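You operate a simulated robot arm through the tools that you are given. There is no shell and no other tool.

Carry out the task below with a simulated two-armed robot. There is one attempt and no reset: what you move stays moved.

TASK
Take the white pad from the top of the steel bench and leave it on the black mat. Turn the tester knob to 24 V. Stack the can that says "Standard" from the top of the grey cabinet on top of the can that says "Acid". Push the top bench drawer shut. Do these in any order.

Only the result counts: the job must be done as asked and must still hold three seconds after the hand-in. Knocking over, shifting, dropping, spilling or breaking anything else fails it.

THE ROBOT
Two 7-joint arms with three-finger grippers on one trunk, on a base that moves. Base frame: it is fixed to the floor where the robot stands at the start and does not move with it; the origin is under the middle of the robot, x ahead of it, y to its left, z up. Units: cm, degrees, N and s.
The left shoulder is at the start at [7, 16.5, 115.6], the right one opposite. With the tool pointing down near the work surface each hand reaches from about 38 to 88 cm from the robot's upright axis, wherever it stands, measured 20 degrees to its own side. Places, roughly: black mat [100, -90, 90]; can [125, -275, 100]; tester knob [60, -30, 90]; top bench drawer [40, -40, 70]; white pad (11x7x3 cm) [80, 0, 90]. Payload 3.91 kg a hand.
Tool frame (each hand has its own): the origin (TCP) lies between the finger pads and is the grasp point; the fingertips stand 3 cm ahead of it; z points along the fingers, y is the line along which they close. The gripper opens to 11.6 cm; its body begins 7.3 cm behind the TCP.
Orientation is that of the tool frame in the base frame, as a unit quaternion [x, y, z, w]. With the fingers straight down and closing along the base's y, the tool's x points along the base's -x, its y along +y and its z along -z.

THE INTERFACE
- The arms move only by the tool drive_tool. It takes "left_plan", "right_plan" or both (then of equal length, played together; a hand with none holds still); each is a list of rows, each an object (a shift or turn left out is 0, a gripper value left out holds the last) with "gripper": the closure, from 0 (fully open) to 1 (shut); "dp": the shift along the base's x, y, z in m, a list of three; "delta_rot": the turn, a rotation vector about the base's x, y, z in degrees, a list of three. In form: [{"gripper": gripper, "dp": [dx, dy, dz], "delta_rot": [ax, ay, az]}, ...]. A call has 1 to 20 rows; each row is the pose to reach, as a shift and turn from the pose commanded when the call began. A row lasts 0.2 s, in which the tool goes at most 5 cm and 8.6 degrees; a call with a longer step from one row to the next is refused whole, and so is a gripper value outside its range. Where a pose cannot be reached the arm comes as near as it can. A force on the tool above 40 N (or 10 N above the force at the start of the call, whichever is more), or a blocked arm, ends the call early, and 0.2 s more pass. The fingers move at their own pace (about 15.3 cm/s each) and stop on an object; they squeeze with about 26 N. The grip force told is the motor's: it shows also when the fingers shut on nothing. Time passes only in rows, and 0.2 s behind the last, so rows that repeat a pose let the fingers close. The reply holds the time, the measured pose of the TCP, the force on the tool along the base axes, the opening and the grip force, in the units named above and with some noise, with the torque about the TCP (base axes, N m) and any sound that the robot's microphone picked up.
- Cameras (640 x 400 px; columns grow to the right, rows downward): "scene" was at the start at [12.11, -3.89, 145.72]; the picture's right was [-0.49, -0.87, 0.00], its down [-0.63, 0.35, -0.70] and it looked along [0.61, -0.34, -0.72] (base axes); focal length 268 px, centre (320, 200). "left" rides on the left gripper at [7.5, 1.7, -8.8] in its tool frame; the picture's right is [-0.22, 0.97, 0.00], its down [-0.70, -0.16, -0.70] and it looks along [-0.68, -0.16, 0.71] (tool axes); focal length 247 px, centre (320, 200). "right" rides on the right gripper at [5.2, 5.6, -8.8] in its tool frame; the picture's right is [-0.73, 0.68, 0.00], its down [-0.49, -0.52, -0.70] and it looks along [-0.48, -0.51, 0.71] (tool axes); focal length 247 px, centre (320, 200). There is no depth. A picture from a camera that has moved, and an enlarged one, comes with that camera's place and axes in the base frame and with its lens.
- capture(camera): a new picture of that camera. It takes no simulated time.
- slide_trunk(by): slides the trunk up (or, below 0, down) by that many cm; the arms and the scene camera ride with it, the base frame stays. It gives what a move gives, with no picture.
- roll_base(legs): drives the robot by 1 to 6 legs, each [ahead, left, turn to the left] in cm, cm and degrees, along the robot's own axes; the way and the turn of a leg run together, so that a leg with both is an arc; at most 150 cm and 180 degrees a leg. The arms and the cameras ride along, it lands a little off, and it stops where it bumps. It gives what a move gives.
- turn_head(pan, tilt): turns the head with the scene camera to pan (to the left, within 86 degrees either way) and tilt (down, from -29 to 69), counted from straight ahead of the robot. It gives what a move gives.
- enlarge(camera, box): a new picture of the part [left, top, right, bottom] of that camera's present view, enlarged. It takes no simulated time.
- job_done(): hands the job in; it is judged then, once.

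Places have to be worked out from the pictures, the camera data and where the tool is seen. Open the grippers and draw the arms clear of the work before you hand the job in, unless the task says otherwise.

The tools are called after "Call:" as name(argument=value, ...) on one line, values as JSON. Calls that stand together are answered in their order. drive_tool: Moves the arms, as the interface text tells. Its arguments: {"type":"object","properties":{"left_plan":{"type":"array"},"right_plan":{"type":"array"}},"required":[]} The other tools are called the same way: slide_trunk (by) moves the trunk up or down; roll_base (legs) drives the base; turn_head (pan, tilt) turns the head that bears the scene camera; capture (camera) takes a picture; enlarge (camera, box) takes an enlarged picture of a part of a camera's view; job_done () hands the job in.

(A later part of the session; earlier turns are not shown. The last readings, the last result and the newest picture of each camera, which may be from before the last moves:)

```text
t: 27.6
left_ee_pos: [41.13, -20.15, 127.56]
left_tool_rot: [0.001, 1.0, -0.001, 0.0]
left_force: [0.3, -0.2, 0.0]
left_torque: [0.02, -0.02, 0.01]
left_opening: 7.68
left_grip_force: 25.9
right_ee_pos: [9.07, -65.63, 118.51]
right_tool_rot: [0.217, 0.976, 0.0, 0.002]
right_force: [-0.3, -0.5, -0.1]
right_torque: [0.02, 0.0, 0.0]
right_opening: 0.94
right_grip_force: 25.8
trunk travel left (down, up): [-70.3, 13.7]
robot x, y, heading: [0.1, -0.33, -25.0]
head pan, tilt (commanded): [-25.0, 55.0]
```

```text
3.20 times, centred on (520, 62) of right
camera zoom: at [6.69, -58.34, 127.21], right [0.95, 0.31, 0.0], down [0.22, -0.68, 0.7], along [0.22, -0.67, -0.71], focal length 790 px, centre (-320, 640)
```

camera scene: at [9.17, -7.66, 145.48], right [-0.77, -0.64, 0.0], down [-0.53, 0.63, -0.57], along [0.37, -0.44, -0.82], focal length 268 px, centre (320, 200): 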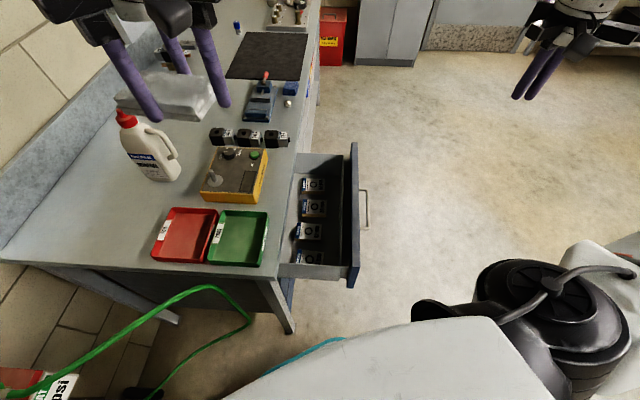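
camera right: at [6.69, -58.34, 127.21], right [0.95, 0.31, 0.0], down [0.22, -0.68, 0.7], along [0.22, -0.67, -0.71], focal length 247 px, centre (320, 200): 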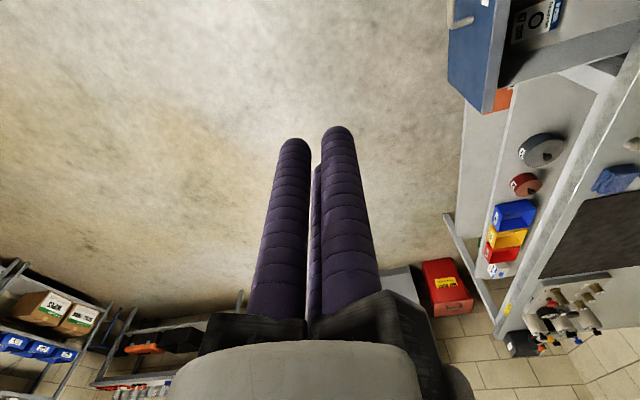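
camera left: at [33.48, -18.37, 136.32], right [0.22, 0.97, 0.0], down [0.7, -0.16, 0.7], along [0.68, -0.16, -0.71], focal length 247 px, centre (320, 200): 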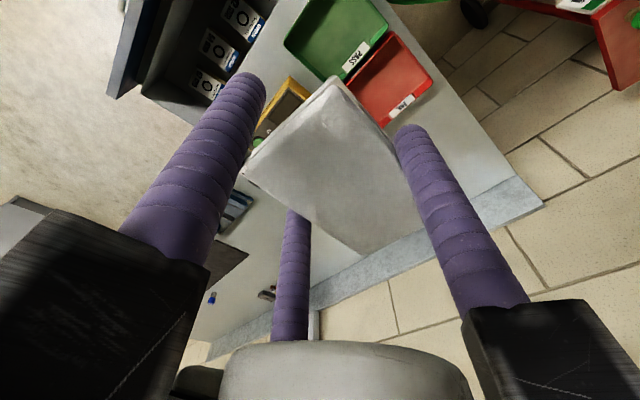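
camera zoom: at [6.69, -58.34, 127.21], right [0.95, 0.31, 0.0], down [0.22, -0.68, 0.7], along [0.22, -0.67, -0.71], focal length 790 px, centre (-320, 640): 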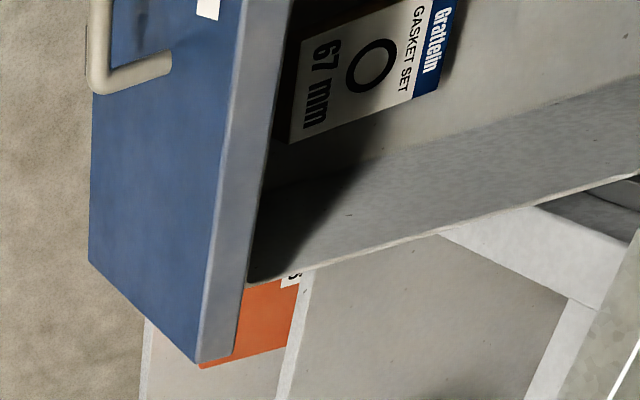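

The drawer panel's outer top edge runs from [17.6, -33.6] to [44.4, -69.6] at z=80, centred at [31, -51.6]. The panel spans z 62–80, with the handle at z≈72.5 protruding about 3.8 cm. I'll tilt the right hand with closed fingers toward the panel and bring it to 6 cm in front of the panel, above the handle.

Call:
drive_tool(right_plan=[{"gripper": 1, "dp": [0.0152, 0.0089, -0.0398], "delta_rot": [3.3, -4.4, 0]}, {"gripper": 1, "dp": [0.0304, 0.0178, -0.0796], "delta_rot": [6.6, -8.8, 0]}, {"gripper": 1, "dp": [0.0456, 0.0267, -0.1194], "delta_rot": [9.9, -13.2, 0]}, {"gripper": 1, "dp": [0.0608, 0.0356, -0.1592], "delta_rot": [13.2, -17.6, 0]}, {"gripper": 1, "dp": [0.076, 0.0445, -0.199], "delta_rot": [16.5, -22, 0]}, {"gripper": 1, "dp": [0.0912, 0.0534, -0.2388], "delta_rot": [19.8, -26.4, 0]}, {"gripper": 1, "dp": [0.1064, 0.0623, -0.2786], "delta_rot": [23.1, -30.8, 0]}, {"gripper": 1, "dp": [0.1216, 0.0712, -0.3184], "delta_rot": [26.4, -35.2, 0]}, {"gripper": 1, "dp": [0.1368, 0.0801, -0.3582], "delta_rot": [29.7, -39.6, 0]}, {"gripper": 1, "dp": [0.152, 0.089, -0.398], "delta_rot": [33, -44, 0]}])

Call:
capture(camera="scene")

Call:
capture(camera="right")

```text
t: 29.8
left_ee_pos: [41.09, -20.16, 127.43]
left_tool_rot: [0.001, 1.0, 0.001, 0.0]
left_force: [0.7, -0.7, -0.6]
left_torque: [0.0, -0.01, 0.03]
left_opening: 7.69
left_grip_force: 25.5
right_ee_pos: [24.49, -56.8, 78.81]
right_tool_rot: [0.194, 0.865, 0.35, 0.302]
right_force: [0.5, 0.3, -0.8]
right_torque: [0.01, -0.03, 0.0]
right_opening: 0.9
right_grip_force: 26.8
trunk travel left (down, up): [-70.3, 13.7]
robot x, y, heading: [-0.3, -0.08, -25.2]
head pan, tilt (commanded): [-25.0, 55.0]
```

```text
taken
camera scene: at [9.23, -7.7, 145.48], right [-0.77, -0.64, 0.0], down [-0.53, 0.63, -0.57], along [0.37, -0.44, -0.82], focal length 268 px, centre (320, 200)
```

scene: 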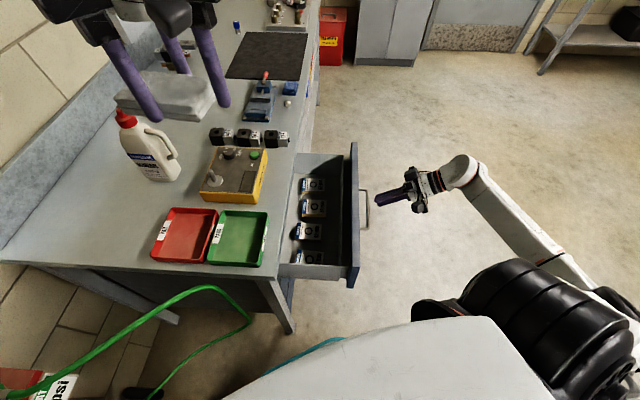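

```text
taken
camera right: at [15.37, -54.34, 85.74], right [0.63, 0.06, 0.78], down [-0.16, -0.96, 0.21], along [0.76, -0.26, -0.59], focal length 247 px, centre (320, 200)
```

right: 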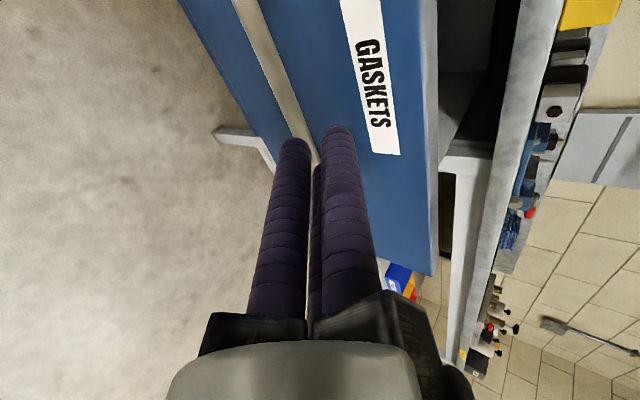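

Call:
enlarge(camera="scene", box=[320, 130, 480, 230])

```text
4.00 times, centred on (400, 180) of scene
camera zoom: at [9.23, -7.7, 145.48], right [-0.77, -0.64, 0.0], down [-0.53, 0.63, -0.57], along [0.37, -0.44, -0.82], focal length 1074 px, centre (0, 280)
```

zoom: 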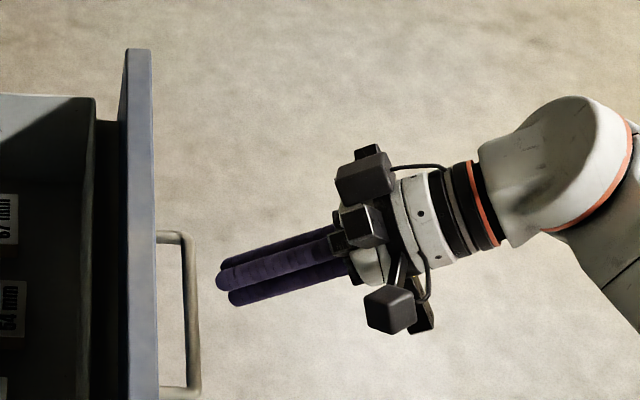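

The fingertips sit centred in front of the panel, just above the handle level. I'll push gently along the drawer's inward direction (0.80, 0.60).

Call:
drive_tool(right_plan=[{"gripper": 1, "dp": [0.02406, 0.01791, 0]}, {"gripper": 1, "dp": [0.03208, 0.02388, 0]}, {"gripper": 1, "dp": [0.03689, 0.02746, 0]}, {"gripper": 1, "dp": [0.0417, 0.03104, 0]}, {"gripper": 1, "dp": [0.04652, 0.03463, 0]}, {"gripper": 1, "dp": [0.05133, 0.03821, 0]}, {"gripper": 1, "dp": [0.05614, 0.04179, 0]}, {"gripper": 1, "dp": [0.06095, 0.04537, 0]}, {"gripper": 1, "dp": [0.06576, 0.04895, 0]}, {"gripper": 1, "dp": [0.07058, 0.05254, 0]}, {"gripper": 1, "dp": [0.07539, 0.05612, 0]}, {"gripper": 1, "dp": [0.0802, 0.0597, 0]}, {"gripper": 1, "dp": [0.08501, 0.06328, 0]}, {"gripper": 1, "dp": [0.08982, 0.06686, 0]}, {"gripper": 1, "dp": [0.09464, 0.07045, 0]}, {"gripper": 1, "dp": [0.09945, 0.07403, 0]}, {"gripper": 1, "dp": [0.10426, 0.07761, 0]}, {"gripper": 1, "dp": [0.10907, 0.08119, 0]}, {"gripper": 1, "dp": [0.11388, 0.08477, 0]}, {"gripper": 1, "dp": [0.1187, 0.08836, 0]}])

Call:
capture(camera="scene")

Call:
capture(camera="right")

```text
t: 34.0
left_ee_pos: [41.07, -20.08, 127.46]
left_tool_rot: [0.001, 1.0, 0.0, 0.0]
left_force: [-0.7, -0.4, -0.7]
left_torque: [0.01, 0.02, 0.0]
left_opening: 7.7
left_grip_force: 25.7
right_ee_pos: [35.98, -47.94, 78.62]
right_tool_rot: [0.193, 0.865, 0.351, 0.302]
right_force: [0.2, 1.3, -0.1]
right_torque: [0.03, 0.0, 0.01]
right_opening: 0.94
right_grip_force: 26.5
right hand out of reach, approached as far as the arm can: row 20
trunk travel left (down, up): [-70.3, 13.7]
robot x, y, heading: [0.0, -0.08, -25.2]
head pan, tilt (commanded): [-25.0, 55.0]
```

```text
taken
camera scene: at [9.19, -7.61, 145.48], right [-0.77, -0.64, 0.0], down [-0.53, 0.63, -0.57], along [0.37, -0.44, -0.82], focal length 268 px, centre (320, 200)
```

scene: 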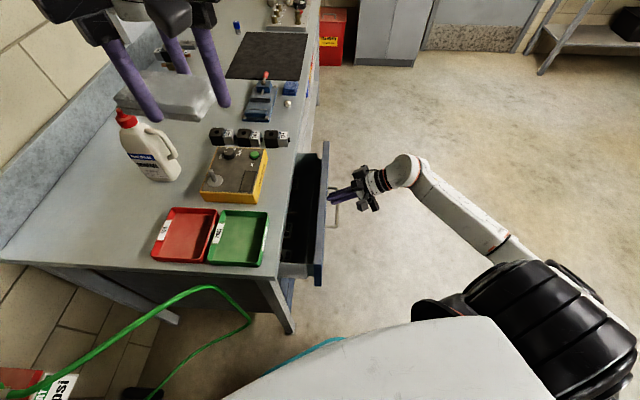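

```text
taken
camera right: at [26.91, -45.64, 85.55], right [0.63, 0.06, 0.78], down [-0.16, -0.96, 0.21], along [0.76, -0.26, -0.59], focal length 247 px, centre (320, 200)
```

right: 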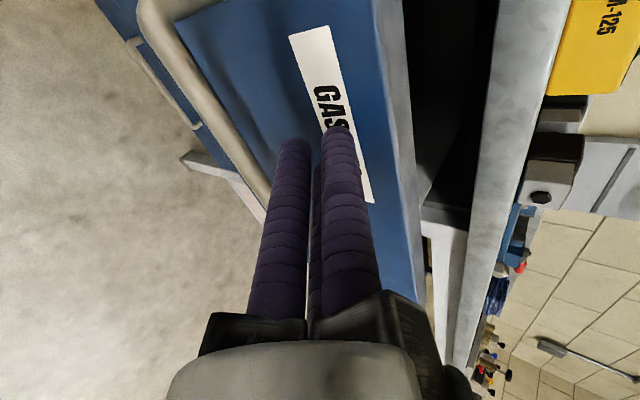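

The drawer slid well and about 8 cm remains, but the arm hit a reach limit. I'll yaw the hand slightly toward the robot's forward direction to free the wrist and keep pushing.

Call:
drive_tool(right_plan=[{"gripper": 1, "dp": [-0.004, -0.003, 0], "delta_rot": [0, 0, -6]}, {"gripper": 1, "dp": [-0.004, -0.003, 0], "delta_rot": [0, 0, -12]}, {"gripper": 1, "dp": [-0.004, -0.003, 0], "delta_rot": [0, 0, -18]}, {"gripper": 1, "dp": [0.0, 0.0, 0], "delta_rot": [0, 0, -18]}, {"gripper": 1, "dp": [0.0048, 0.0036, 0], "delta_rot": [0, 0, -18]}, {"gripper": 1, "dp": [0.0096, 0.0072, 0], "delta_rot": [0, 0, -18]}, {"gripper": 1, "dp": [0.0144, 0.0107, 0], "delta_rot": [0, 0, -18]}, {"gripper": 1, "dp": [0.0193, 0.0143, 0], "delta_rot": [0, 0, -18]}])

```text
t: 35.8
left_ee_pos: [40.95, -20.03, 127.56]
left_tool_rot: [0.001, 1.0, -0.001, 0.0]
left_force: [-0.2, -0.3, 0.2]
left_torque: [0.01, -0.01, 0.06]
left_opening: 7.7
left_grip_force: 26.1
right_ee_pos: [35.76, -50.76, 76.34]
right_tool_rot: [0.313, 0.826, 0.307, 0.355]
right_force: [0.5, 0.5, 0.2]
right_torque: [0.0, 0.0, -0.01]
right_opening: 0.91
right_grip_force: 25.7
right hand out of reach, approached as far as the arm can: row 3, 4, 5, 6, 7, 8
trunk travel left (down, up): [-70.3, 13.7]
robot x, y, heading: [0.08, -0.32, -25.3]
head pan, tilt (commanded): [-25.0, 55.0]
```

Yawing that way made it worse. Better to relocate the robot so it faces the bench front squarely. First I'll back the right hand away from the panel and handle.

Call:
drive_tool(right_plan=[{"gripper": 1, "dp": [-0.031, -0.011, 0.022]}, {"gripper": 1, "dp": [-0.062, -0.023, 0.045]}, {"gripper": 1, "dp": [-0.093, -0.034, 0.067]}, {"gripper": 1, "dp": [-0.125, -0.058, 0.08]}, {"gripper": 1, "dp": [-0.157, -0.082, 0.1]}, {"gripper": 1, "dp": [-0.189, -0.106, 0.12]}, {"gripper": 1, "dp": [-0.213, -0.124, 0.14]}])

Call:
turn_head(pan=-60, tilt=45)

Call:
capture(camera="scene")

```text
t: 37.4
left_ee_pos: [40.96, -20.15, 127.57]
left_tool_rot: [0.001, 1.0, 0.0, 0.001]
left_force: [-0.1, 0.1, -1.2]
left_torque: [0.01, 0.02, 0.01]
left_opening: 7.69
left_grip_force: 26.4
right_ee_pos: [14.36, -63.09, 90.35]
right_tool_rot: [0.326, 0.824, 0.299, 0.354]
right_force: [0.5, -0.5, 0.8]
right_torque: [-0.02, 0.01, -0.02]
right_opening: 0.9
right_grip_force: 26.0
trunk travel left (down, up): [-70.3, 13.7]
robot x, y, heading: [-0.32, 0.14, -25.2]
head pan, tilt (commanded): [-25.0, 55.0]
```

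```text
t: 38.4
left_ee_pos: [41.02, -20.1, 127.36]
left_tool_rot: [0.0, 1.0, 0.0, -0.001]
left_force: [0.0, 0.7, 0.2]
left_torque: [-0.01, 0.03, -0.01]
left_opening: 7.7
left_grip_force: 26.0
right_ee_pos: [14.5, -63.1, 90.4]
right_tool_rot: [0.326, 0.824, 0.299, 0.353]
right_force: [-0.7, -0.5, 0.0]
right_torque: [0.01, -0.06, -0.01]
right_opening: 0.93
right_grip_force: 26.2
trunk travel left (down, up): [-70.3, 13.7]
robot x, y, heading: [-0.14, 0.07, -25.0]
head pan, tilt (commanded): [-60.0, 45.0]
```

```text
taken
camera scene: at [5.26, -10.2, 146.82], right [-1.0, -0.09, 0.0], down [-0.06, 0.7, -0.71], along [0.06, -0.7, -0.71], focal length 268 px, centre (320, 200)
```

scene: 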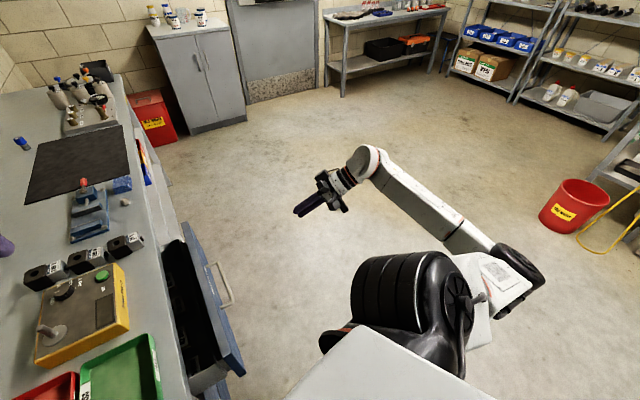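

The aisle is clear apart from a bucket far off. I'll drive sideways, then turn to face the bench squarely, in front of the drawer.

Call:
roll_base(legs=[[11.3, -69.3, 0], [0, 0, 61.7]])

Call:
turn_head(pan=-10, tilt=50)

Call:
capture(camera="scene")

Call:
capture(camera="right")

Call:
capture(camera="left")

```text
t: 45.0
left_ee_pos: [17.86, -41.51, 127.44]
left_tool_rot: [-0.51, 0.86, 0.0, 0.0]
left_force: [0.0, 0.5, 0.2]
left_torque: [0.01, 0.01, 0.01]
left_opening: 7.7
left_grip_force: 25.7
right_ee_pos: [42.91, -85.28, 90.32]
right_tool_rot: [-0.141, 0.875, 0.438, 0.152]
right_force: [-0.5, 0.8, 0.1]
right_torque: [0.0, 0.0, -0.02]
right_opening: 0.91
right_grip_force: 26.0
trunk travel left (down, up): [-70.3, 13.7]
robot x, y, heading: [-19.65, -67.89, 36.2]
head pan, tilt (commanded): [-60.0, 45.0]
```

```text
t: 46.2
left_ee_pos: [17.91, -41.51, 127.53]
left_tool_rot: [-0.511, 0.86, 0.0, -0.001]
left_force: [-0.4, -0.2, -0.5]
left_torque: [0.0, 0.0, -0.01]
left_opening: 7.68
left_grip_force: 26.2
right_ee_pos: [42.87, -85.42, 90.4]
right_tool_rot: [-0.141, 0.875, 0.438, 0.151]
right_force: [-0.3, 0.1, -0.3]
right_torque: [0.01, -0.02, 0.03]
right_opening: 0.93
right_grip_force: 26.1
trunk travel left (down, up): [-70.3, 13.7]
robot x, y, heading: [-19.77, -67.74, 36.4]
head pan, tilt (commanded): [-10.0, 50.0]
```

```text
taken
camera scene: at [-8.44, -61.49, 146.13], right [0.44, -0.9, 0.0], down [-0.69, -0.34, -0.64], along [0.58, 0.28, -0.77], focal length 268 px, centre (320, 200)
```

scene: 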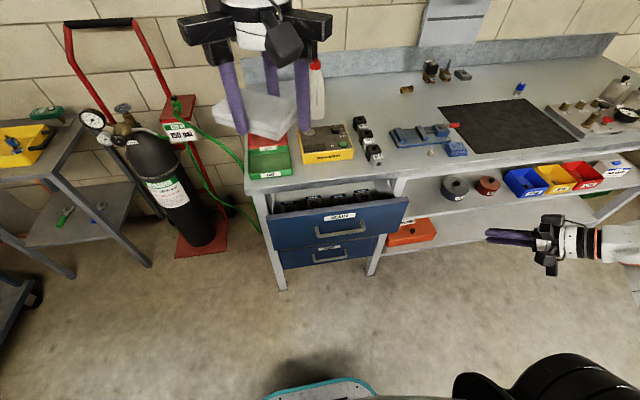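

```text
taken
camera right: at [34.71, -89.79, 97.3], right [0.41, 0.48, 0.78], down [0.54, -0.81, 0.21], along [0.73, 0.34, -0.59], focal length 247 px, centre (320, 200)
```

right: 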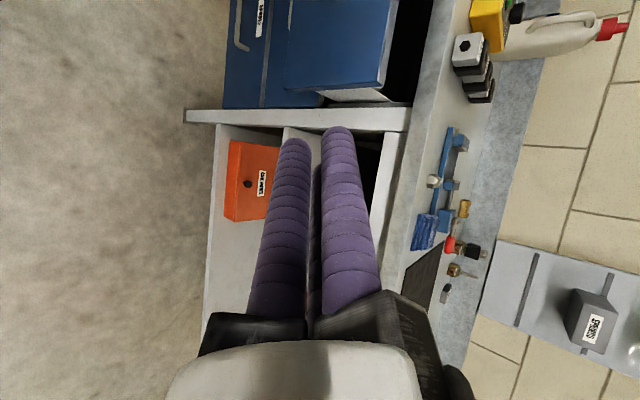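

```text
taken
camera left: at [12.69, -47.23, 136.32], right [-0.75, 0.66, 0.0], down [0.47, 0.53, 0.7], along [0.46, 0.52, -0.71], focal length 247 px, centre (320, 200)
```

left: 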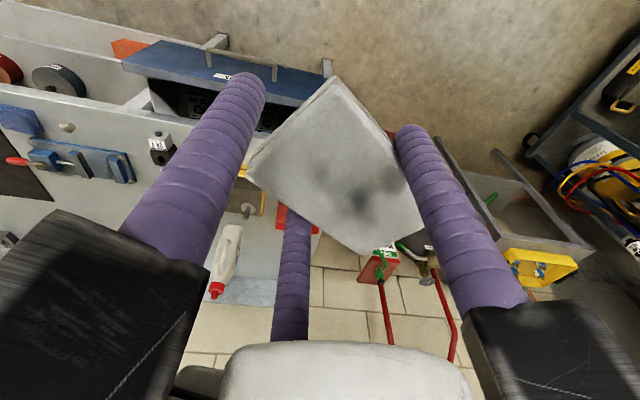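

The robot now faces the bench squarely. I'll enlarge the drawer to find its current position before pushing straight ahead.

Call:
enlarge(camera="scene", box=[240, 150, 440, 275])

```text
3.20 times, centred on (340, 212) of scene
camera zoom: at [-8.44, -61.49, 146.13], right [0.44, -0.9, 0.0], down [-0.69, -0.34, -0.64], along [0.58, 0.28, -0.77], focal length 859 px, centre (256, 160)
```

zoom: 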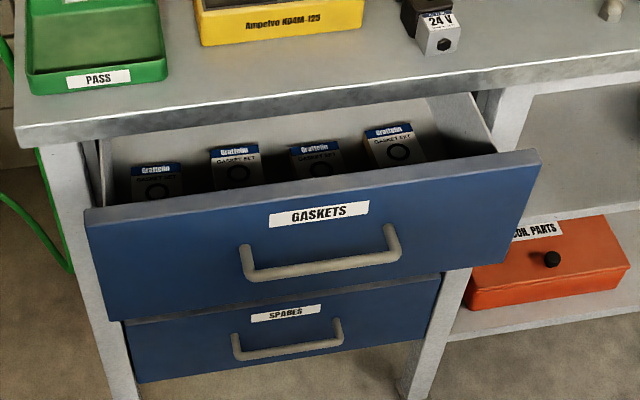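

The drawer is still about 8–9 cm open, but with the tool pointing forward the shoulder is too close to the panel. I'll back the robot up 25 cm to give the right arm room.

Call:
roll_base(legs=[[-25, 0, 0]])

```text
t: 48.0
left_ee_pos: [-2.13, -56.09, 127.52]
left_tool_rot: [-0.51, 0.86, 0.001, 0.0]
left_force: [-0.8, -0.5, 0.3]
left_torque: [-0.03, 0.0, 0.04]
left_opening: 7.71
left_grip_force: 26.4
right_ee_pos: [22.94, -99.98, 90.26]
right_tool_rot: [-0.14, 0.875, 0.437, 0.151]
right_force: [0.0, 0.0, 0.1]
right_torque: [0.0, 0.01, -0.02]
right_opening: 0.91
right_grip_force: 25.8
trunk travel left (down, up): [-70.3, 13.7]
robot x, y, heading: [-39.47, -82.63, 36.5]
head pan, tilt (commanded): [-10.0, 50.0]
```

Call:
drive_tool(right_plan=[{"gripper": 1, "dp": [0.0086, 0.0419, -0.0094], "delta_rot": [0, 0, -3.75]}, {"gripper": 1, "dp": [0.0172, 0.0838, -0.0188], "delta_rot": [0, 0, -7.5]}, {"gripper": 1, "dp": [0.0258, 0.1258, -0.0283], "delta_rot": [0, 0, -11.25]}, {"gripper": 1, "dp": [0.0343, 0.1677, -0.0377], "delta_rot": [0, 0, -15]}, {"gripper": 1, "dp": [0.0429, 0.2096, -0.0471], "delta_rot": [0, 0, -18.75]}, {"gripper": 1, "dp": [0.0515, 0.2515, -0.0565], "delta_rot": [0, 0, -22.5]}, {"gripper": 1, "dp": [0.0601, 0.2934, -0.0659], "delta_rot": [0, 0, -26.25]}, {"gripper": 1, "dp": [0.0687, 0.3353, -0.0753], "delta_rot": [0, 0, -30]}, {"gripper": 1, "dp": [0.0773, 0.3773, -0.0848], "delta_rot": [0, 0, -33.75]}, {"gripper": 1, "dp": [0.0858, 0.4192, -0.0942], "delta_rot": [0, 0, -37.5]}, {"gripper": 1, "dp": [0.0944, 0.4611, -0.1036], "delta_rot": [0, 0, -41.25]}, {"gripper": 1, "dp": [0.103, 0.503, -0.113], "delta_rot": [0, 0, -45]}])

Call:
capture(camera="scene")

Call:
capture(camera="right")

```text
t: 50.6
left_ee_pos: [-2.19, -56.14, 127.47]
left_tool_rot: [-0.511, 0.86, 0.0, 0.0]
left_force: [-0.3, -0.6, 0.6]
left_torque: [0.02, 0.01, -0.02]
left_opening: 7.68
left_grip_force: 26.2
right_ee_pos: [36.1, -79.28, 73.35]
right_tool_rot: [0.008, 0.825, 0.481, 0.296]
right_force: [-0.3, 0.5, -0.1]
right_torque: [-0.03, -0.01, -0.02]
right_opening: 0.9
right_grip_force: 25.7
right hand out of reach, approached as far as the arm can: row 3, 4, 5, 6, 7, 8, 9, 10, 11, 12
trunk travel left (down, up): [-70.3, 13.7]
robot x, y, heading: [-39.46, -82.72, 36.3]
head pan, tilt (commanded): [-10.0, 50.0]
```

```text
taken
camera scene: at [-28.42, -76.14, 146.13], right [0.44, -0.9, 0.0], down [-0.69, -0.34, -0.64], along [0.58, 0.28, -0.77], focal length 268 px, centre (320, 200)
```

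scene: 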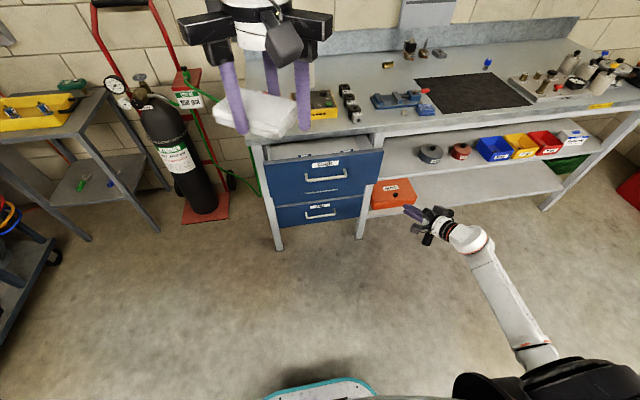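

```text
taken
camera right: at [25.78, -81.72, 78.36], right [0.42, 0.15, 0.9], down [0.2, -0.98, 0.07], along [0.89, 0.15, -0.44], focal length 247 px, centre (320, 200)
```

right: 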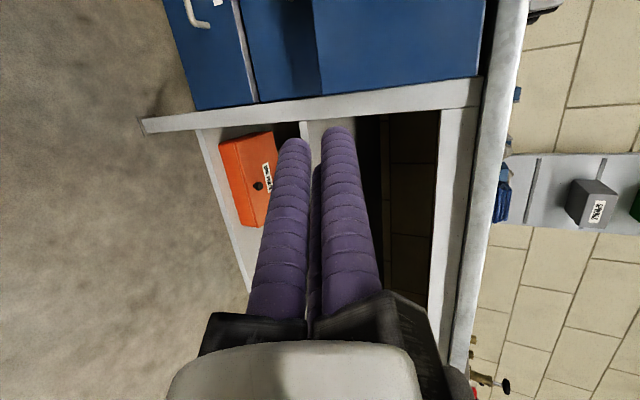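

The forearm is wound up in a poor wrist configuration. I'll bring the right hand back to its natural pose, pointing down and aligned with the robot, so a pure forward tilt can be used afterwards.

Call:
drive_tool(right_plan=[{"gripper": 1, "dp": [-0.0114, -0.0223, 0.0372], "delta_rot": [-5.667, 1.358, 2.733]}, {"gripper": 1, "dp": [-0.0228, -0.0447, 0.0743], "delta_rot": [-11.333, 2.717, 5.467]}, {"gripper": 1, "dp": [-0.0343, -0.067, 0.1115], "delta_rot": [-17, 4.075, 8.2]}, {"gripper": 1, "dp": [-0.0457, -0.0893, 0.1487], "delta_rot": [-22.667, 5.433, 10.933]}, {"gripper": 1, "dp": [-0.0571, -0.1117, 0.1858], "delta_rot": [-28.333, 6.792, 13.667]}, {"gripper": 1, "dp": [-0.0685, -0.134, 0.223], "delta_rot": [-34, 8.15, 16.4]}, {"gripper": 1, "dp": [-0.0799, -0.1563, 0.2602], "delta_rot": [-39.667, 9.508, 19.133]}, {"gripper": 1, "dp": [-0.0913, -0.1787, 0.2973], "delta_rot": [-45.333, 10.867, 21.867]}, {"gripper": 1, "dp": [-0.1028, -0.201, 0.3345], "delta_rot": [-51, 12.225, 24.6]}, {"gripper": 1, "dp": [-0.1142, -0.2233, 0.3717], "delta_rot": [-56.667, 13.583, 27.333]}, {"gripper": 1, "dp": [-0.1256, -0.2457, 0.4088], "delta_rot": [-62.333, 14.942, 30.067]}, {"gripper": 1, "dp": [-0.137, -0.268, 0.446], "delta_rot": [-68, 16.3, 32.8]}])

Call:
capture(camera="scene")

```text
t: 53.2
left_ee_pos: [-1.98, -56.37, 127.53]
left_tool_rot: [-0.511, 0.86, 0.001, 0.001]
left_force: [0.3, -0.7, -1.0]
left_torque: [0.02, -0.01, -0.01]
left_opening: 7.7
left_grip_force: 26.1
right_ee_pos: [22.02, -106.14, 119.68]
right_tool_rot: [-0.314, 0.941, 0.094, 0.081]
right_force: [-0.3, -0.6, 1.9]
right_torque: [0.07, -0.03, 0.01]
right_opening: 0.91
right_grip_force: 26.0
right hand out of reach, approached as far as the arm can: row 1, 2, 3
trunk travel left (down, up): [-70.3, 13.7]
robot x, y, heading: [-39.63, -82.9, 36.1]
head pan, tilt (commanded): [-10.0, 50.0]
```

```text
taken
camera scene: at [-28.39, -76.38, 146.14], right [0.44, -0.9, 0.0], down [-0.69, -0.34, -0.64], along [0.58, 0.29, -0.77], focal length 268 px, centre (320, 200)
```

scene: 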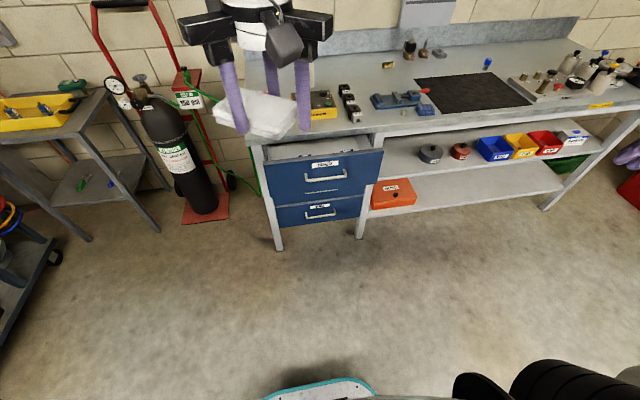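

A residual tilt of about 14° is left. I'll level the tool first, moving it a little toward the target at the same time.

Call:
drive_tool(right_plan=[{"gripper": 1, "dp": [0.007, 0.037, -0.02], "delta_rot": [-4.4, 1.8, 0]}, {"gripper": 1, "dp": [0.014, 0.074, -0.04], "delta_rot": [-8.8, 3.6, 0]}, {"gripper": 1, "dp": [0.02, 0.11, -0.06], "delta_rot": [-13.2, 5.4, 0]}])

```text
t: 54.2
left_ee_pos: [-1.83, -56.18, 127.34]
left_tool_rot: [-0.511, 0.86, 0.001, -0.002]
left_force: [0.8, 0.5, -0.2]
left_torque: [0.0, 0.03, 0.01]
left_opening: 7.69
left_grip_force: 26.2
right_ee_pos: [23.23, -96.27, 110.89]
right_tool_rot: [-0.321, 0.946, -0.034, -0.033]
right_force: [0.3, -0.5, 0.3]
right_torque: [-0.02, 0.01, 0.0]
right_opening: 0.9
right_grip_force: 26.5
right hand out of reach, approached as far as the arm can: row 1, 2, 3
trunk travel left (down, up): [-70.3, 13.7]
robot x, y, heading: [-39.75, -82.62, 36.5]
head pan, tilt (commanded): [-10.0, 50.0]
stopped in row 3 (right hand): the arm was blocked; the commanded pose is now the measured one
```

The arm reports being blocked, so I'll look at its configuration before moving it further.

Call:
turn_head(pan=-60, tilt=40)

Call:
capture(camera="scene")

Call:
capture(camera="right")

```text
t: 55.4
left_ee_pos: [-2.22, -56.18, 127.37]
left_tool_rot: [-0.51, 0.86, 0.001, 0.0]
left_force: [0.6, -0.3, -0.2]
left_torque: [-0.01, -0.01, -0.04]
left_opening: 7.71
left_grip_force: 26.3
right_ee_pos: [22.88, -96.27, 110.89]
right_tool_rot: [-0.322, 0.945, -0.035, -0.033]
right_force: [0.6, 0.5, 0.5]
right_torque: [-0.03, -0.04, 0.04]
right_opening: 0.94
right_grip_force: 26.4
trunk travel left (down, up): [-70.3, 13.7]
robot x, y, heading: [-39.47, -82.72, 36.1]
head pan, tilt (commanded): [-60.0, 40.0]
```

```text
taken
camera scene: at [-27.57, -83.02, 147.55], right [-0.4, -0.92, 0.0], down [-0.59, 0.26, -0.77], along [0.7, -0.31, -0.64], focal length 268 px, centre (320, 200)
```

scene: 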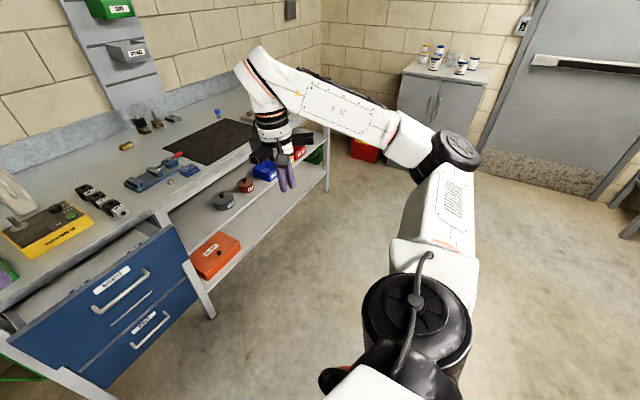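

```text
taken
camera right: at [15.64, -94.27, 119.77], right [0.16, 0.98, -0.09], down [0.73, -0.06, 0.68], along [0.66, -0.18, -0.73], focal length 247 px, centre (320, 200)
```

right: 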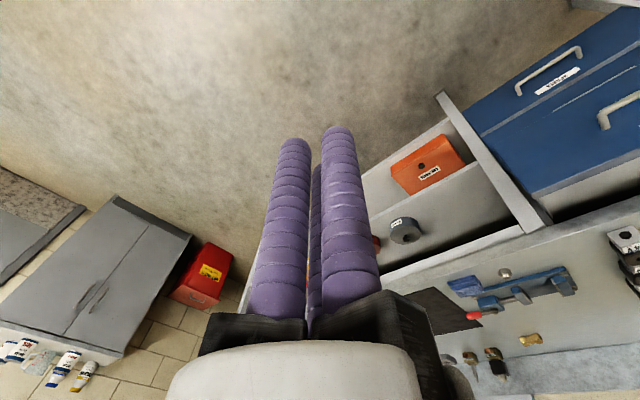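

The arm looks normal: elbow out, hand nearly down. I'll test a small levelling rotation with a short forward move.

Call:
drive_tool(right_plan=[{"gripper": 1, "dp": [0.0, 0.0, 0.0], "delta_rot": [2.5, -1.2, 0]}, {"gripper": 1, "dp": [0.0, 0.0, 0.0], "delta_rot": [4.9, -2.3, 0]}, {"gripper": 1, "dp": [0.016, 0.012, 0.0], "delta_rot": [4.9, -2.3, 0]}, {"gripper": 1, "dp": [0.032, 0.024, 0.0], "delta_rot": [4.9, -2.3, 0]}, {"gripper": 1, "dp": [0.048, 0.036, 0.0], "delta_rot": [4.9, -2.3, 0]}])

```text
t: 56.6
left_ee_pos: [-2.16, -56.08, 127.35]
left_tool_rot: [-0.511, 0.86, 0.0, -0.001]
left_force: [0.4, 0.9, -0.6]
left_torque: [-0.03, 0.03, 0.02]
left_opening: 7.7
left_grip_force: 26.6
right_ee_pos: [27.91, -92.67, 110.95]
right_tool_rot: [-0.322, 0.947, -0.001, -0.001]
right_force: [-0.8, 0.6, 0.4]
right_torque: [-0.02, 0.01, -0.04]
right_opening: 0.92
right_grip_force: 26.2
trunk travel left (down, up): [-70.3, 13.7]
robot x, y, heading: [-39.59, -82.09, 35.9]
head pan, tilt (commanded): [-60.0, 40.0]
```

Levelled and free again. I'll first shift the left hand with the pad 15 cm to the robot's left, so the two arms keep well apart.

Call:
drive_tool(left_plan=[{"gripper": 0.9, "dp": [-0.022, 0.03, 0]}, {"gripper": 0.9, "dp": [-0.044, 0.06, 0]}, {"gripper": 0.9, "dp": [-0.066, 0.09, 0]}, {"gripper": 0.9, "dp": [-0.088, 0.121, 0]}])

Call:
drive_tool(right_plan=[{"gripper": 1, "dp": [-0.0131, 0.039, -0.0075]}, {"gripper": 1, "dp": [-0.0263, 0.078, -0.015]}, {"gripper": 1, "dp": [-0.0394, 0.117, -0.0225]}, {"gripper": 1, "dp": [-0.0525, 0.156, -0.03]}, {"gripper": 1, "dp": [-0.0656, 0.195, -0.0375]}, {"gripper": 1, "dp": [-0.0788, 0.234, -0.045]}, {"gripper": 1, "dp": [-0.0919, 0.273, -0.0525]}, {"gripper": 1, "dp": [-0.105, 0.312, -0.06]}])

```text
t: 57.6
left_ee_pos: [-11.03, -43.76, 127.45]
left_tool_rot: [-0.51, 0.86, -0.001, -0.001]
left_force: [-0.9, 0.9, -0.3]
left_torque: [-0.02, -0.03, 0.0]
left_opening: 7.69
left_grip_force: 25.4
right_ee_pos: [27.51, -92.68, 110.99]
right_tool_rot: [-0.322, 0.947, -0.001, 0.0]
right_force: [0.0, 0.6, 0.1]
right_torque: [-0.07, -0.03, 0.02]
right_opening: 0.92
right_grip_force: 25.4
trunk travel left (down, up): [-70.3, 13.7]
robot x, y, heading: [-39.42, -82.64, 36.3]
head pan, tilt (commanded): [-60.0, 40.0]
```

```text
t: 59.4
left_ee_pos: [-10.85, -43.82, 127.35]
left_tool_rot: [-0.511, 0.86, 0.0, 0.0]
left_force: [-0.1, 0.7, -0.5]
left_torque: [-0.06, 0.02, 0.0]
left_opening: 7.7
left_grip_force: 25.8
right_ee_pos: [17.26, -61.36, 104.8]
right_tool_rot: [-0.323, 0.946, -0.001, -0.001]
right_force: [0.3, 0.0, -0.2]
right_torque: [-0.05, 0.02, 0.0]
right_opening: 0.93
right_grip_force: 26.2
trunk travel left (down, up): [-70.3, 13.7]
robot x, y, heading: [-39.51, -82.84, 35.8]
head pan, tilt (commanded): [-60.0, 40.0]
```

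The right hand is in line with the drawer, tool down. Now I'll tilt it straight forward while lowering to the pre-push point.

Call:
drive_tool(right_plan=[{"gripper": 1, "dp": [0.0198, 0.0146, -0.0322], "delta_rot": [4.125, -5.5, 0]}, {"gripper": 1, "dp": [0.0396, 0.0292, -0.0645], "delta_rot": [8.25, -11, 0]}, {"gripper": 1, "dp": [0.0594, 0.0438, -0.0967], "delta_rot": [12.375, -16.5, 0]}, {"gripper": 1, "dp": [0.0792, 0.0584, -0.129], "delta_rot": [16.5, -22, 0]}, {"gripper": 1, "dp": [0.099, 0.073, -0.1612], "delta_rot": [20.625, -27.5, 0]}, {"gripper": 1, "dp": [0.1188, 0.0876, -0.1935], "delta_rot": [24.75, -33, 0]}, {"gripper": 1, "dp": [0.1386, 0.1022, -0.2257], "delta_rot": [28.875, -38.5, 0]}, {"gripper": 1, "dp": [0.1584, 0.1168, -0.258], "delta_rot": [33, -44, 0]}])

Call:
turn_head(pan=-10, tilt=45)

Call:
capture(camera="scene")

Call:
capture(camera="right")

```text
t: 61.4
left_ee_pos: [-10.62, -44.16, 127.5]
left_tool_rot: [-0.509, 0.861, 0.001, -0.002]
left_force: [0.1, 0.6, -0.8]
left_torque: [0.0, 0.06, 0.0]
left_opening: 7.69
left_grip_force: 26.4
right_ee_pos: [40.3, -47.22, 85.52]
right_tool_rot: [-0.388, 0.842, 0.123, 0.355]
right_force: [-0.4, -0.7, -0.5]
right_torque: [0.04, 0.03, 0.01]
right_opening: 0.89
right_grip_force: 26.4
right hand out of reach, approached as far as the arm can: row 5, 6, 7, 8
trunk travel left (down, up): [-70.3, 13.7]
robot x, y, heading: [-39.57, -82.39, 36.4]
head pan, tilt (commanded): [-60.0, 40.0]
stopped in row 8 (right hand): the arm was blocked; the commanded pose is now the measured one
```

```text
t: 62.5
left_ee_pos: [-10.95, -44.06, 127.54]
left_tool_rot: [-0.511, 0.86, 0.0, 0.0]
left_force: [-0.6, 0.1, 0.2]
left_torque: [-0.03, 0.0, 0.0]
left_opening: 7.69
left_grip_force: 26.4
right_ee_pos: [40.16, -47.24, 85.37]
right_tool_rot: [-0.388, 0.842, 0.122, 0.355]
right_force: [0.5, 0.1, 0.0]
right_torque: [0.02, -0.02, 0.03]
right_opening: 0.91
right_grip_force: 26.4
trunk travel left (down, up): [-70.3, 13.7]
robot x, y, heading: [-39.24, -82.39, 36.2]
head pan, tilt (commanded): [-10.0, 45.0]
```

```text
taken
camera scene: at [-28.06, -75.94, 146.82], right [0.44, -0.9, 0.0], down [-0.63, -0.31, -0.71], along [0.63, 0.31, -0.71], focal length 268 px, centre (320, 200)
```

scene: 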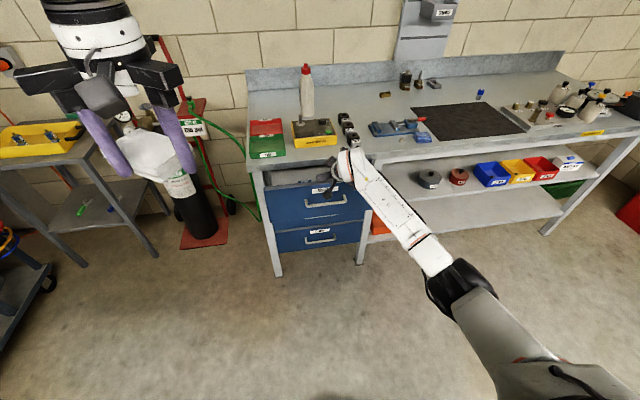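

```text
taken
camera right: at [29.13, -50.73, 87.65], right [-0.18, 0.87, 0.46], down [0.25, -0.41, 0.88], along [0.95, 0.27, -0.15], focal length 247 px, centre (320, 200)
```

right: 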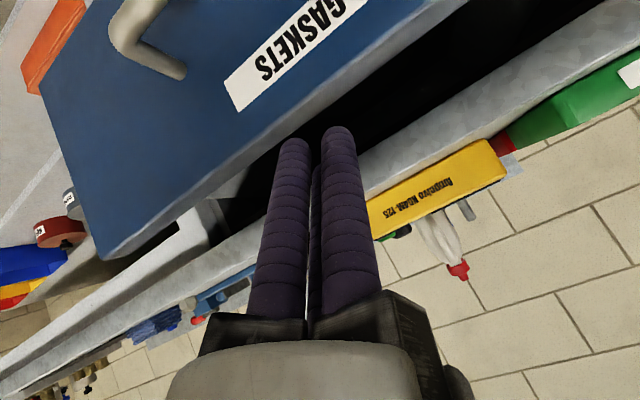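

That tilt exceeded the arm's wrist range and the hand drifted up over the panel, though it touched nothing. A tilt of about 27° did work, so I'll pull back out and set that orientation.

Call:
drive_tool(right_plan=[{"gripper": 1, "dp": [-0.03, -0.022, 0.017], "delta_rot": [-2.1, 3.85, -3]}, {"gripper": 1, "dp": [-0.061, -0.044, 0.033], "delta_rot": [-4.15, 7.7, -6]}, {"gripper": 1, "dp": [-0.091, -0.066, 0.05], "delta_rot": [-6.2, 11.5, -9]}, {"gripper": 1, "dp": [-0.122, -0.088, 0.066], "delta_rot": [-8.3, 15.4, -12]}, {"gripper": 1, "dp": [-0.122, -0.088, 0.066], "delta_rot": [-8.3, 15.4, -12]}])

Call:
capture(camera="scene")

```text
t: 63.7
left_ee_pos: [-10.87, -44.03, 127.49]
left_tool_rot: [-0.511, 0.86, 0.001, -0.002]
left_force: [-0.2, 0.1, -0.7]
left_torque: [-0.01, 0.03, -0.02]
left_opening: 7.7
left_grip_force: 26.2
right_ee_pos: [27.9, -56.11, 92.0]
right_tool_rot: [-0.302, 0.925, 0.074, 0.22]
right_force: [0.1, 1.2, -0.6]
right_torque: [0.0, 0.02, -0.02]
right_opening: 0.9
right_grip_force: 25.4
right hand out of reach, approached as far as the arm can: row 2, 3
trunk travel left (down, up): [-70.3, 13.7]
robot x, y, heading: [-39.48, -82.41, 36.5]
head pan, tilt (commanded): [-10.0, 45.0]
```

```text
taken
camera scene: at [-27.98, -75.87, 146.81], right [0.44, -0.9, 0.0], down [-0.63, -0.31, -0.71], along [0.63, 0.31, -0.71], focal length 268 px, centre (320, 200)
```

scene: 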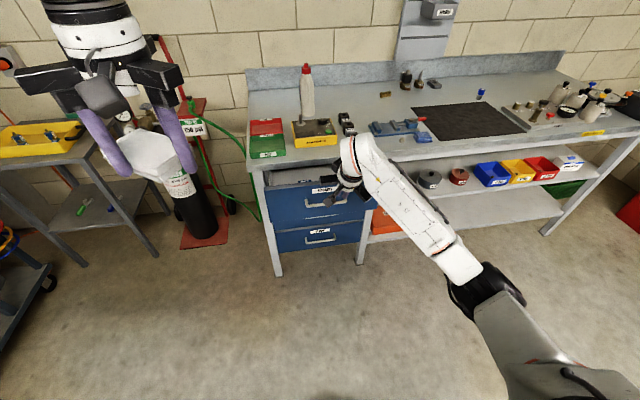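

The hand is at the wanted 27° tilt. I'll lower it in front of the drawer, still well outside the panel, and check the view.

Call:
drive_tool(right_plan=[{"gripper": 1, "dp": [0.004, 0.009, -0.032]}, {"gripper": 1, "dp": [0.008, 0.018, -0.063]}, {"gripper": 1, "dp": [0.012, 0.027, -0.095]}, {"gripper": 1, "dp": [0.016, 0.036, -0.124]}, {"gripper": 1, "dp": [0.016, 0.036, -0.124]}])

Call:
capture(camera="right")

Call:
enlarge(camera="scene", box=[240, 120, 440, 245])

```text
t: 64.9
left_ee_pos: [-10.84, -44.04, 127.44]
left_tool_rot: [-0.51, 0.86, 0.0, 0.001]
left_force: [1.1, 0.2, -0.5]
left_torque: [0.02, 0.0, 0.01]
left_opening: 7.72
left_grip_force: 26.0
right_ee_pos: [30.06, -51.95, 81.82]
right_tool_rot: [-0.324, 0.921, 0.057, 0.208]
right_force: [0.2, 1.1, 0.9]
right_torque: [0.01, 0.0, -0.03]
right_opening: 0.94
right_grip_force: 25.8
right hand out of reach, approached as far as the arm can: row 1, 2, 3, 4, 5
trunk travel left (down, up): [-70.3, 13.7]
robot x, y, heading: [-39.26, -82.45, 36.5]
head pan, tilt (commanded): [-10.0, 45.0]
```

```text
taken
camera right: at [19.8, -52.59, 87.38], right [0.09, 0.95, 0.29], down [0.42, -0.3, 0.85], along [0.9, 0.04, -0.43], focal length 247 px, centre (320, 200)
```

right: 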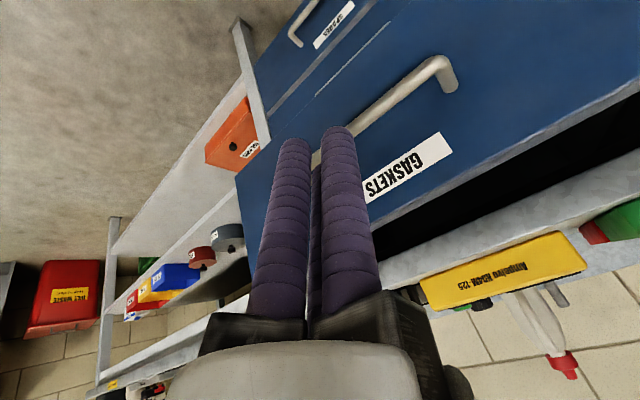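

```text
3.20 times, centred on (340, 182) of scene
camera zoom: at [-28.07, -75.99, 146.82], right [0.44, -0.9, 0.0], down [-0.63, -0.31, -0.71], along [0.63, 0.31, -0.71], focal length 859 px, centre (256, 256)
```

zoom: 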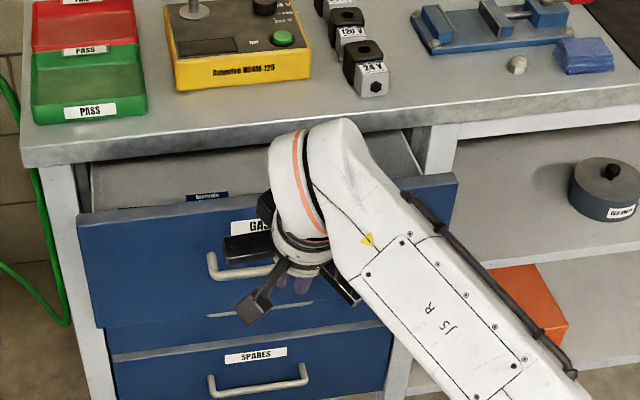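

The wrist limit comes from the shoulder being too high for this low, forward push. I'll retract a bit, lower the trunk 30 cm, and check again.

Call:
drive_tool(right_plan=[{"gripper": 1, "dp": [-0.02, -0.021, 0.035]}, {"gripper": 1, "dp": [-0.04, -0.043, 0.07]}, {"gripper": 1, "dp": [-0.06, -0.064, 0.105]}, {"gripper": 1, "dp": [-0.08, -0.085, 0.14]}, {"gripper": 1, "dp": [-0.1, -0.1, 0.17]}])

Call:
slide_trunk(by=-30)

Call:
capture(camera="scene")

```text
t: 66.1
left_ee_pos: [-10.9, -43.96, 127.45]
left_tool_rot: [-0.51, 0.86, 0.0, -0.001]
left_force: [0.2, 0.4, -1.1]
left_torque: [0.02, 0.0, -0.02]
left_opening: 7.71
left_grip_force: 25.7
right_ee_pos: [20.04, -61.8, 99.07]
right_tool_rot: [-0.323, 0.922, 0.057, 0.207]
right_force: [-0.1, -0.3, 0.5]
right_torque: [-0.01, 0.01, 0.0]
right_opening: 0.9
right_grip_force: 26.0
trunk travel left (down, up): [-70.3, 13.7]
robot x, y, heading: [-39.33, -82.6, 36.3]
head pan, tilt (commanded): [-10.0, 45.0]
```

```text
t: 69.1
left_ee_pos: [-10.91, -44.25, 97.48]
left_tool_rot: [-0.511, 0.859, 0.0, -0.001]
left_force: [0.2, 0.3, -0.1]
left_torque: [0.04, 0.0, 0.0]
left_opening: 7.71
left_grip_force: 25.9
right_ee_pos: [20.26, -61.9, 68.91]
right_tool_rot: [-0.323, 0.921, 0.057, 0.208]
right_force: [-0.3, 0.2, -0.1]
right_torque: [0.01, 0.03, 0.0]
right_opening: 0.94
right_grip_force: 25.9
trunk travel left (down, up): [-40.3, 43.7]
robot x, y, heading: [-39.72, -82.54, 36.2]
head pan, tilt (commanded): [-10.0, 45.0]
```

```text
taken
camera scene: at [-28.06, -75.96, 116.82], right [0.44, -0.9, 0.0], down [-0.63, -0.31, -0.71], along [0.63, 0.31, -0.71], focal length 268 px, centre (320, 200)
```

scene: 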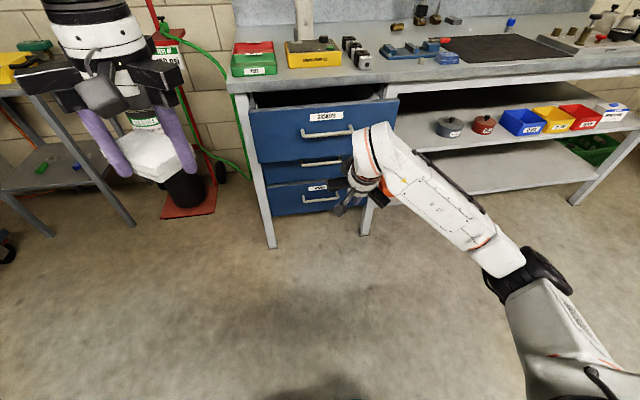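

Call:
drive_tool(right_plan=[{"gripper": 1, "dp": [0, 0, 0.049], "delta_rot": [3.7, -5, 0]}, {"gripper": 1, "dp": [0, 0, 0.098], "delta_rot": [7.45, -10, 0]}, {"gripper": 1, "dp": [0.033, 0.031, 0.098], "delta_rot": [11.2, -15, 0]}, {"gripper": 1, "dp": [0.066, 0.061, 0.098], "delta_rot": [14.9, -20, 0]}, {"gripper": 1, "dp": [0.098, 0.092, 0.098], "delta_rot": [14.9, -20, 0]}, {"gripper": 1, "dp": [0.098, 0.092, 0.098], "delta_rot": [14.9, -20, 0]}])

Call:
capture(camera="right")

Call:
enlarge(camera="scene", box=[220, 60, 440, 210])

```text
t: 70.5
left_ee_pos: [-10.86, -44.1, 97.5]
left_tool_rot: [-0.51, 0.86, 0.0, 0.0]
left_force: [0.2, -0.1, 0.5]
left_torque: [-0.03, 0.02, 0.02]
left_opening: 7.65
left_grip_force: 26.2
right_ee_pos: [29.21, -52.05, 79.79]
right_tool_rot: [-0.303, 0.857, 0.11, 0.402]
right_force: [0.0, 0.5, 0.3]
right_torque: [-0.01, -0.01, 0.01]
right_opening: 0.91
right_grip_force: 26.2
right hand out of reach, approached as far as the arm can: row 4, 5, 6
trunk travel left (down, up): [-40.3, 43.7]
robot x, y, heading: [-39.32, -82.71, 36.1]
head pan, tilt (commanded): [-10.0, 45.0]
```

```text
taken
camera right: at [17.67, -53.6, 81.19], right [-0.05, 0.86, 0.52], down [0.12, -0.51, 0.85], along [0.99, 0.11, -0.08], focal length 247 px, centre (320, 200)
```

right: 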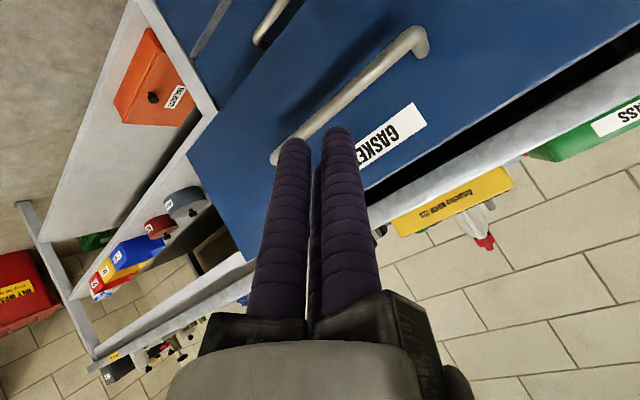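

```text
2.67 times, centred on (330, 135) of scene
camera zoom: at [-28.1, -75.96, 116.83], right [0.44, -0.9, 0.0], down [-0.63, -0.31, -0.71], along [0.63, 0.31, -0.71], focal length 716 px, centre (293, 373)
```

zoom: 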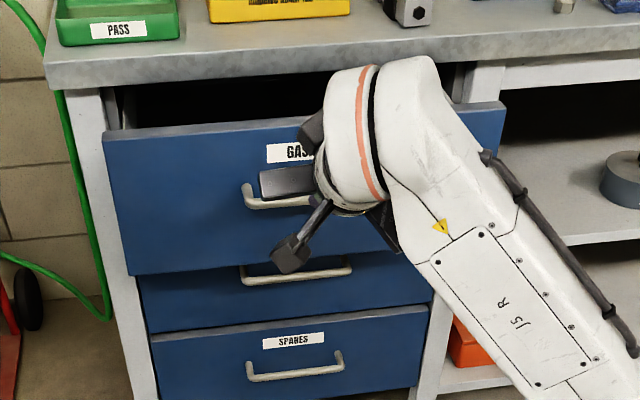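

The hand is now within about 1 cm of where I wanted it, at 49° tilt. I'll move forward to just short of the panel while easing the tilt 8° so the wrist stays in range.

Call:
drive_tool(right_plan=[{"gripper": 1, "dp": [0.016, 0.012, -0.002], "delta_rot": [-2.4, 3.2, 0]}, {"gripper": 1, "dp": [0.032, 0.024, -0.004], "delta_rot": [-4.8, 6.4, 0]}, {"gripper": 1, "dp": [0.048, 0.036, -0.006], "delta_rot": [-4.8, 6.4, 0]}, {"gripper": 1, "dp": [0.06, 0.045, -0.006], "delta_rot": [-4.8, 6.4, 0]}, {"gripper": 1, "dp": [0.06, 0.045, -0.006], "delta_rot": [-4.8, 6.4, 0]}])

Call:
capture(camera="right")

```text
t: 71.7
left_ee_pos: [-10.86, -44.08, 97.49]
left_tool_rot: [-0.511, 0.86, 0.0, 0.0]
left_force: [0.0, -0.1, -0.1]
left_torque: [0.02, 0.01, -0.02]
left_opening: 7.7
left_grip_force: 26.6
right_ee_pos: [35.5, -47.44, 79.12]
right_tool_rot: [-0.308, 0.882, 0.099, 0.344]
right_force: [-0.3, -0.4, -0.2]
right_torque: [-0.02, 0.0, -0.02]
right_opening: 0.94
right_grip_force: 26.0
trunk travel left (down, up): [-40.3, 43.7]
robot x, y, heading: [-39.64, -82.82, 36.2]
head pan, tilt (commanded): [-10.0, 45.0]
```

```text
taken
camera right: at [24.07, -48.97, 81.92], right [0.0, 0.89, 0.46], down [0.22, -0.45, 0.86], along [0.98, 0.1, -0.2], focal length 247 px, centre (320, 200)
```

right: 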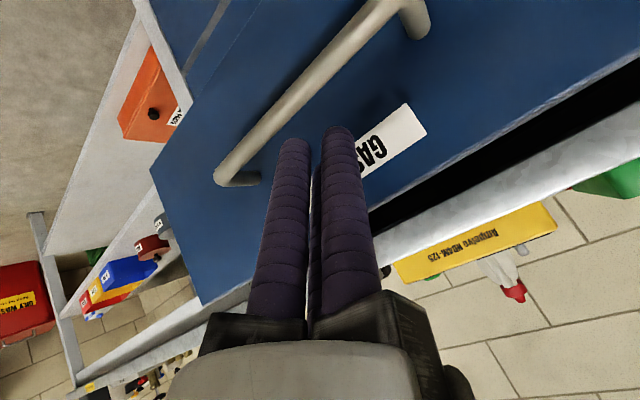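

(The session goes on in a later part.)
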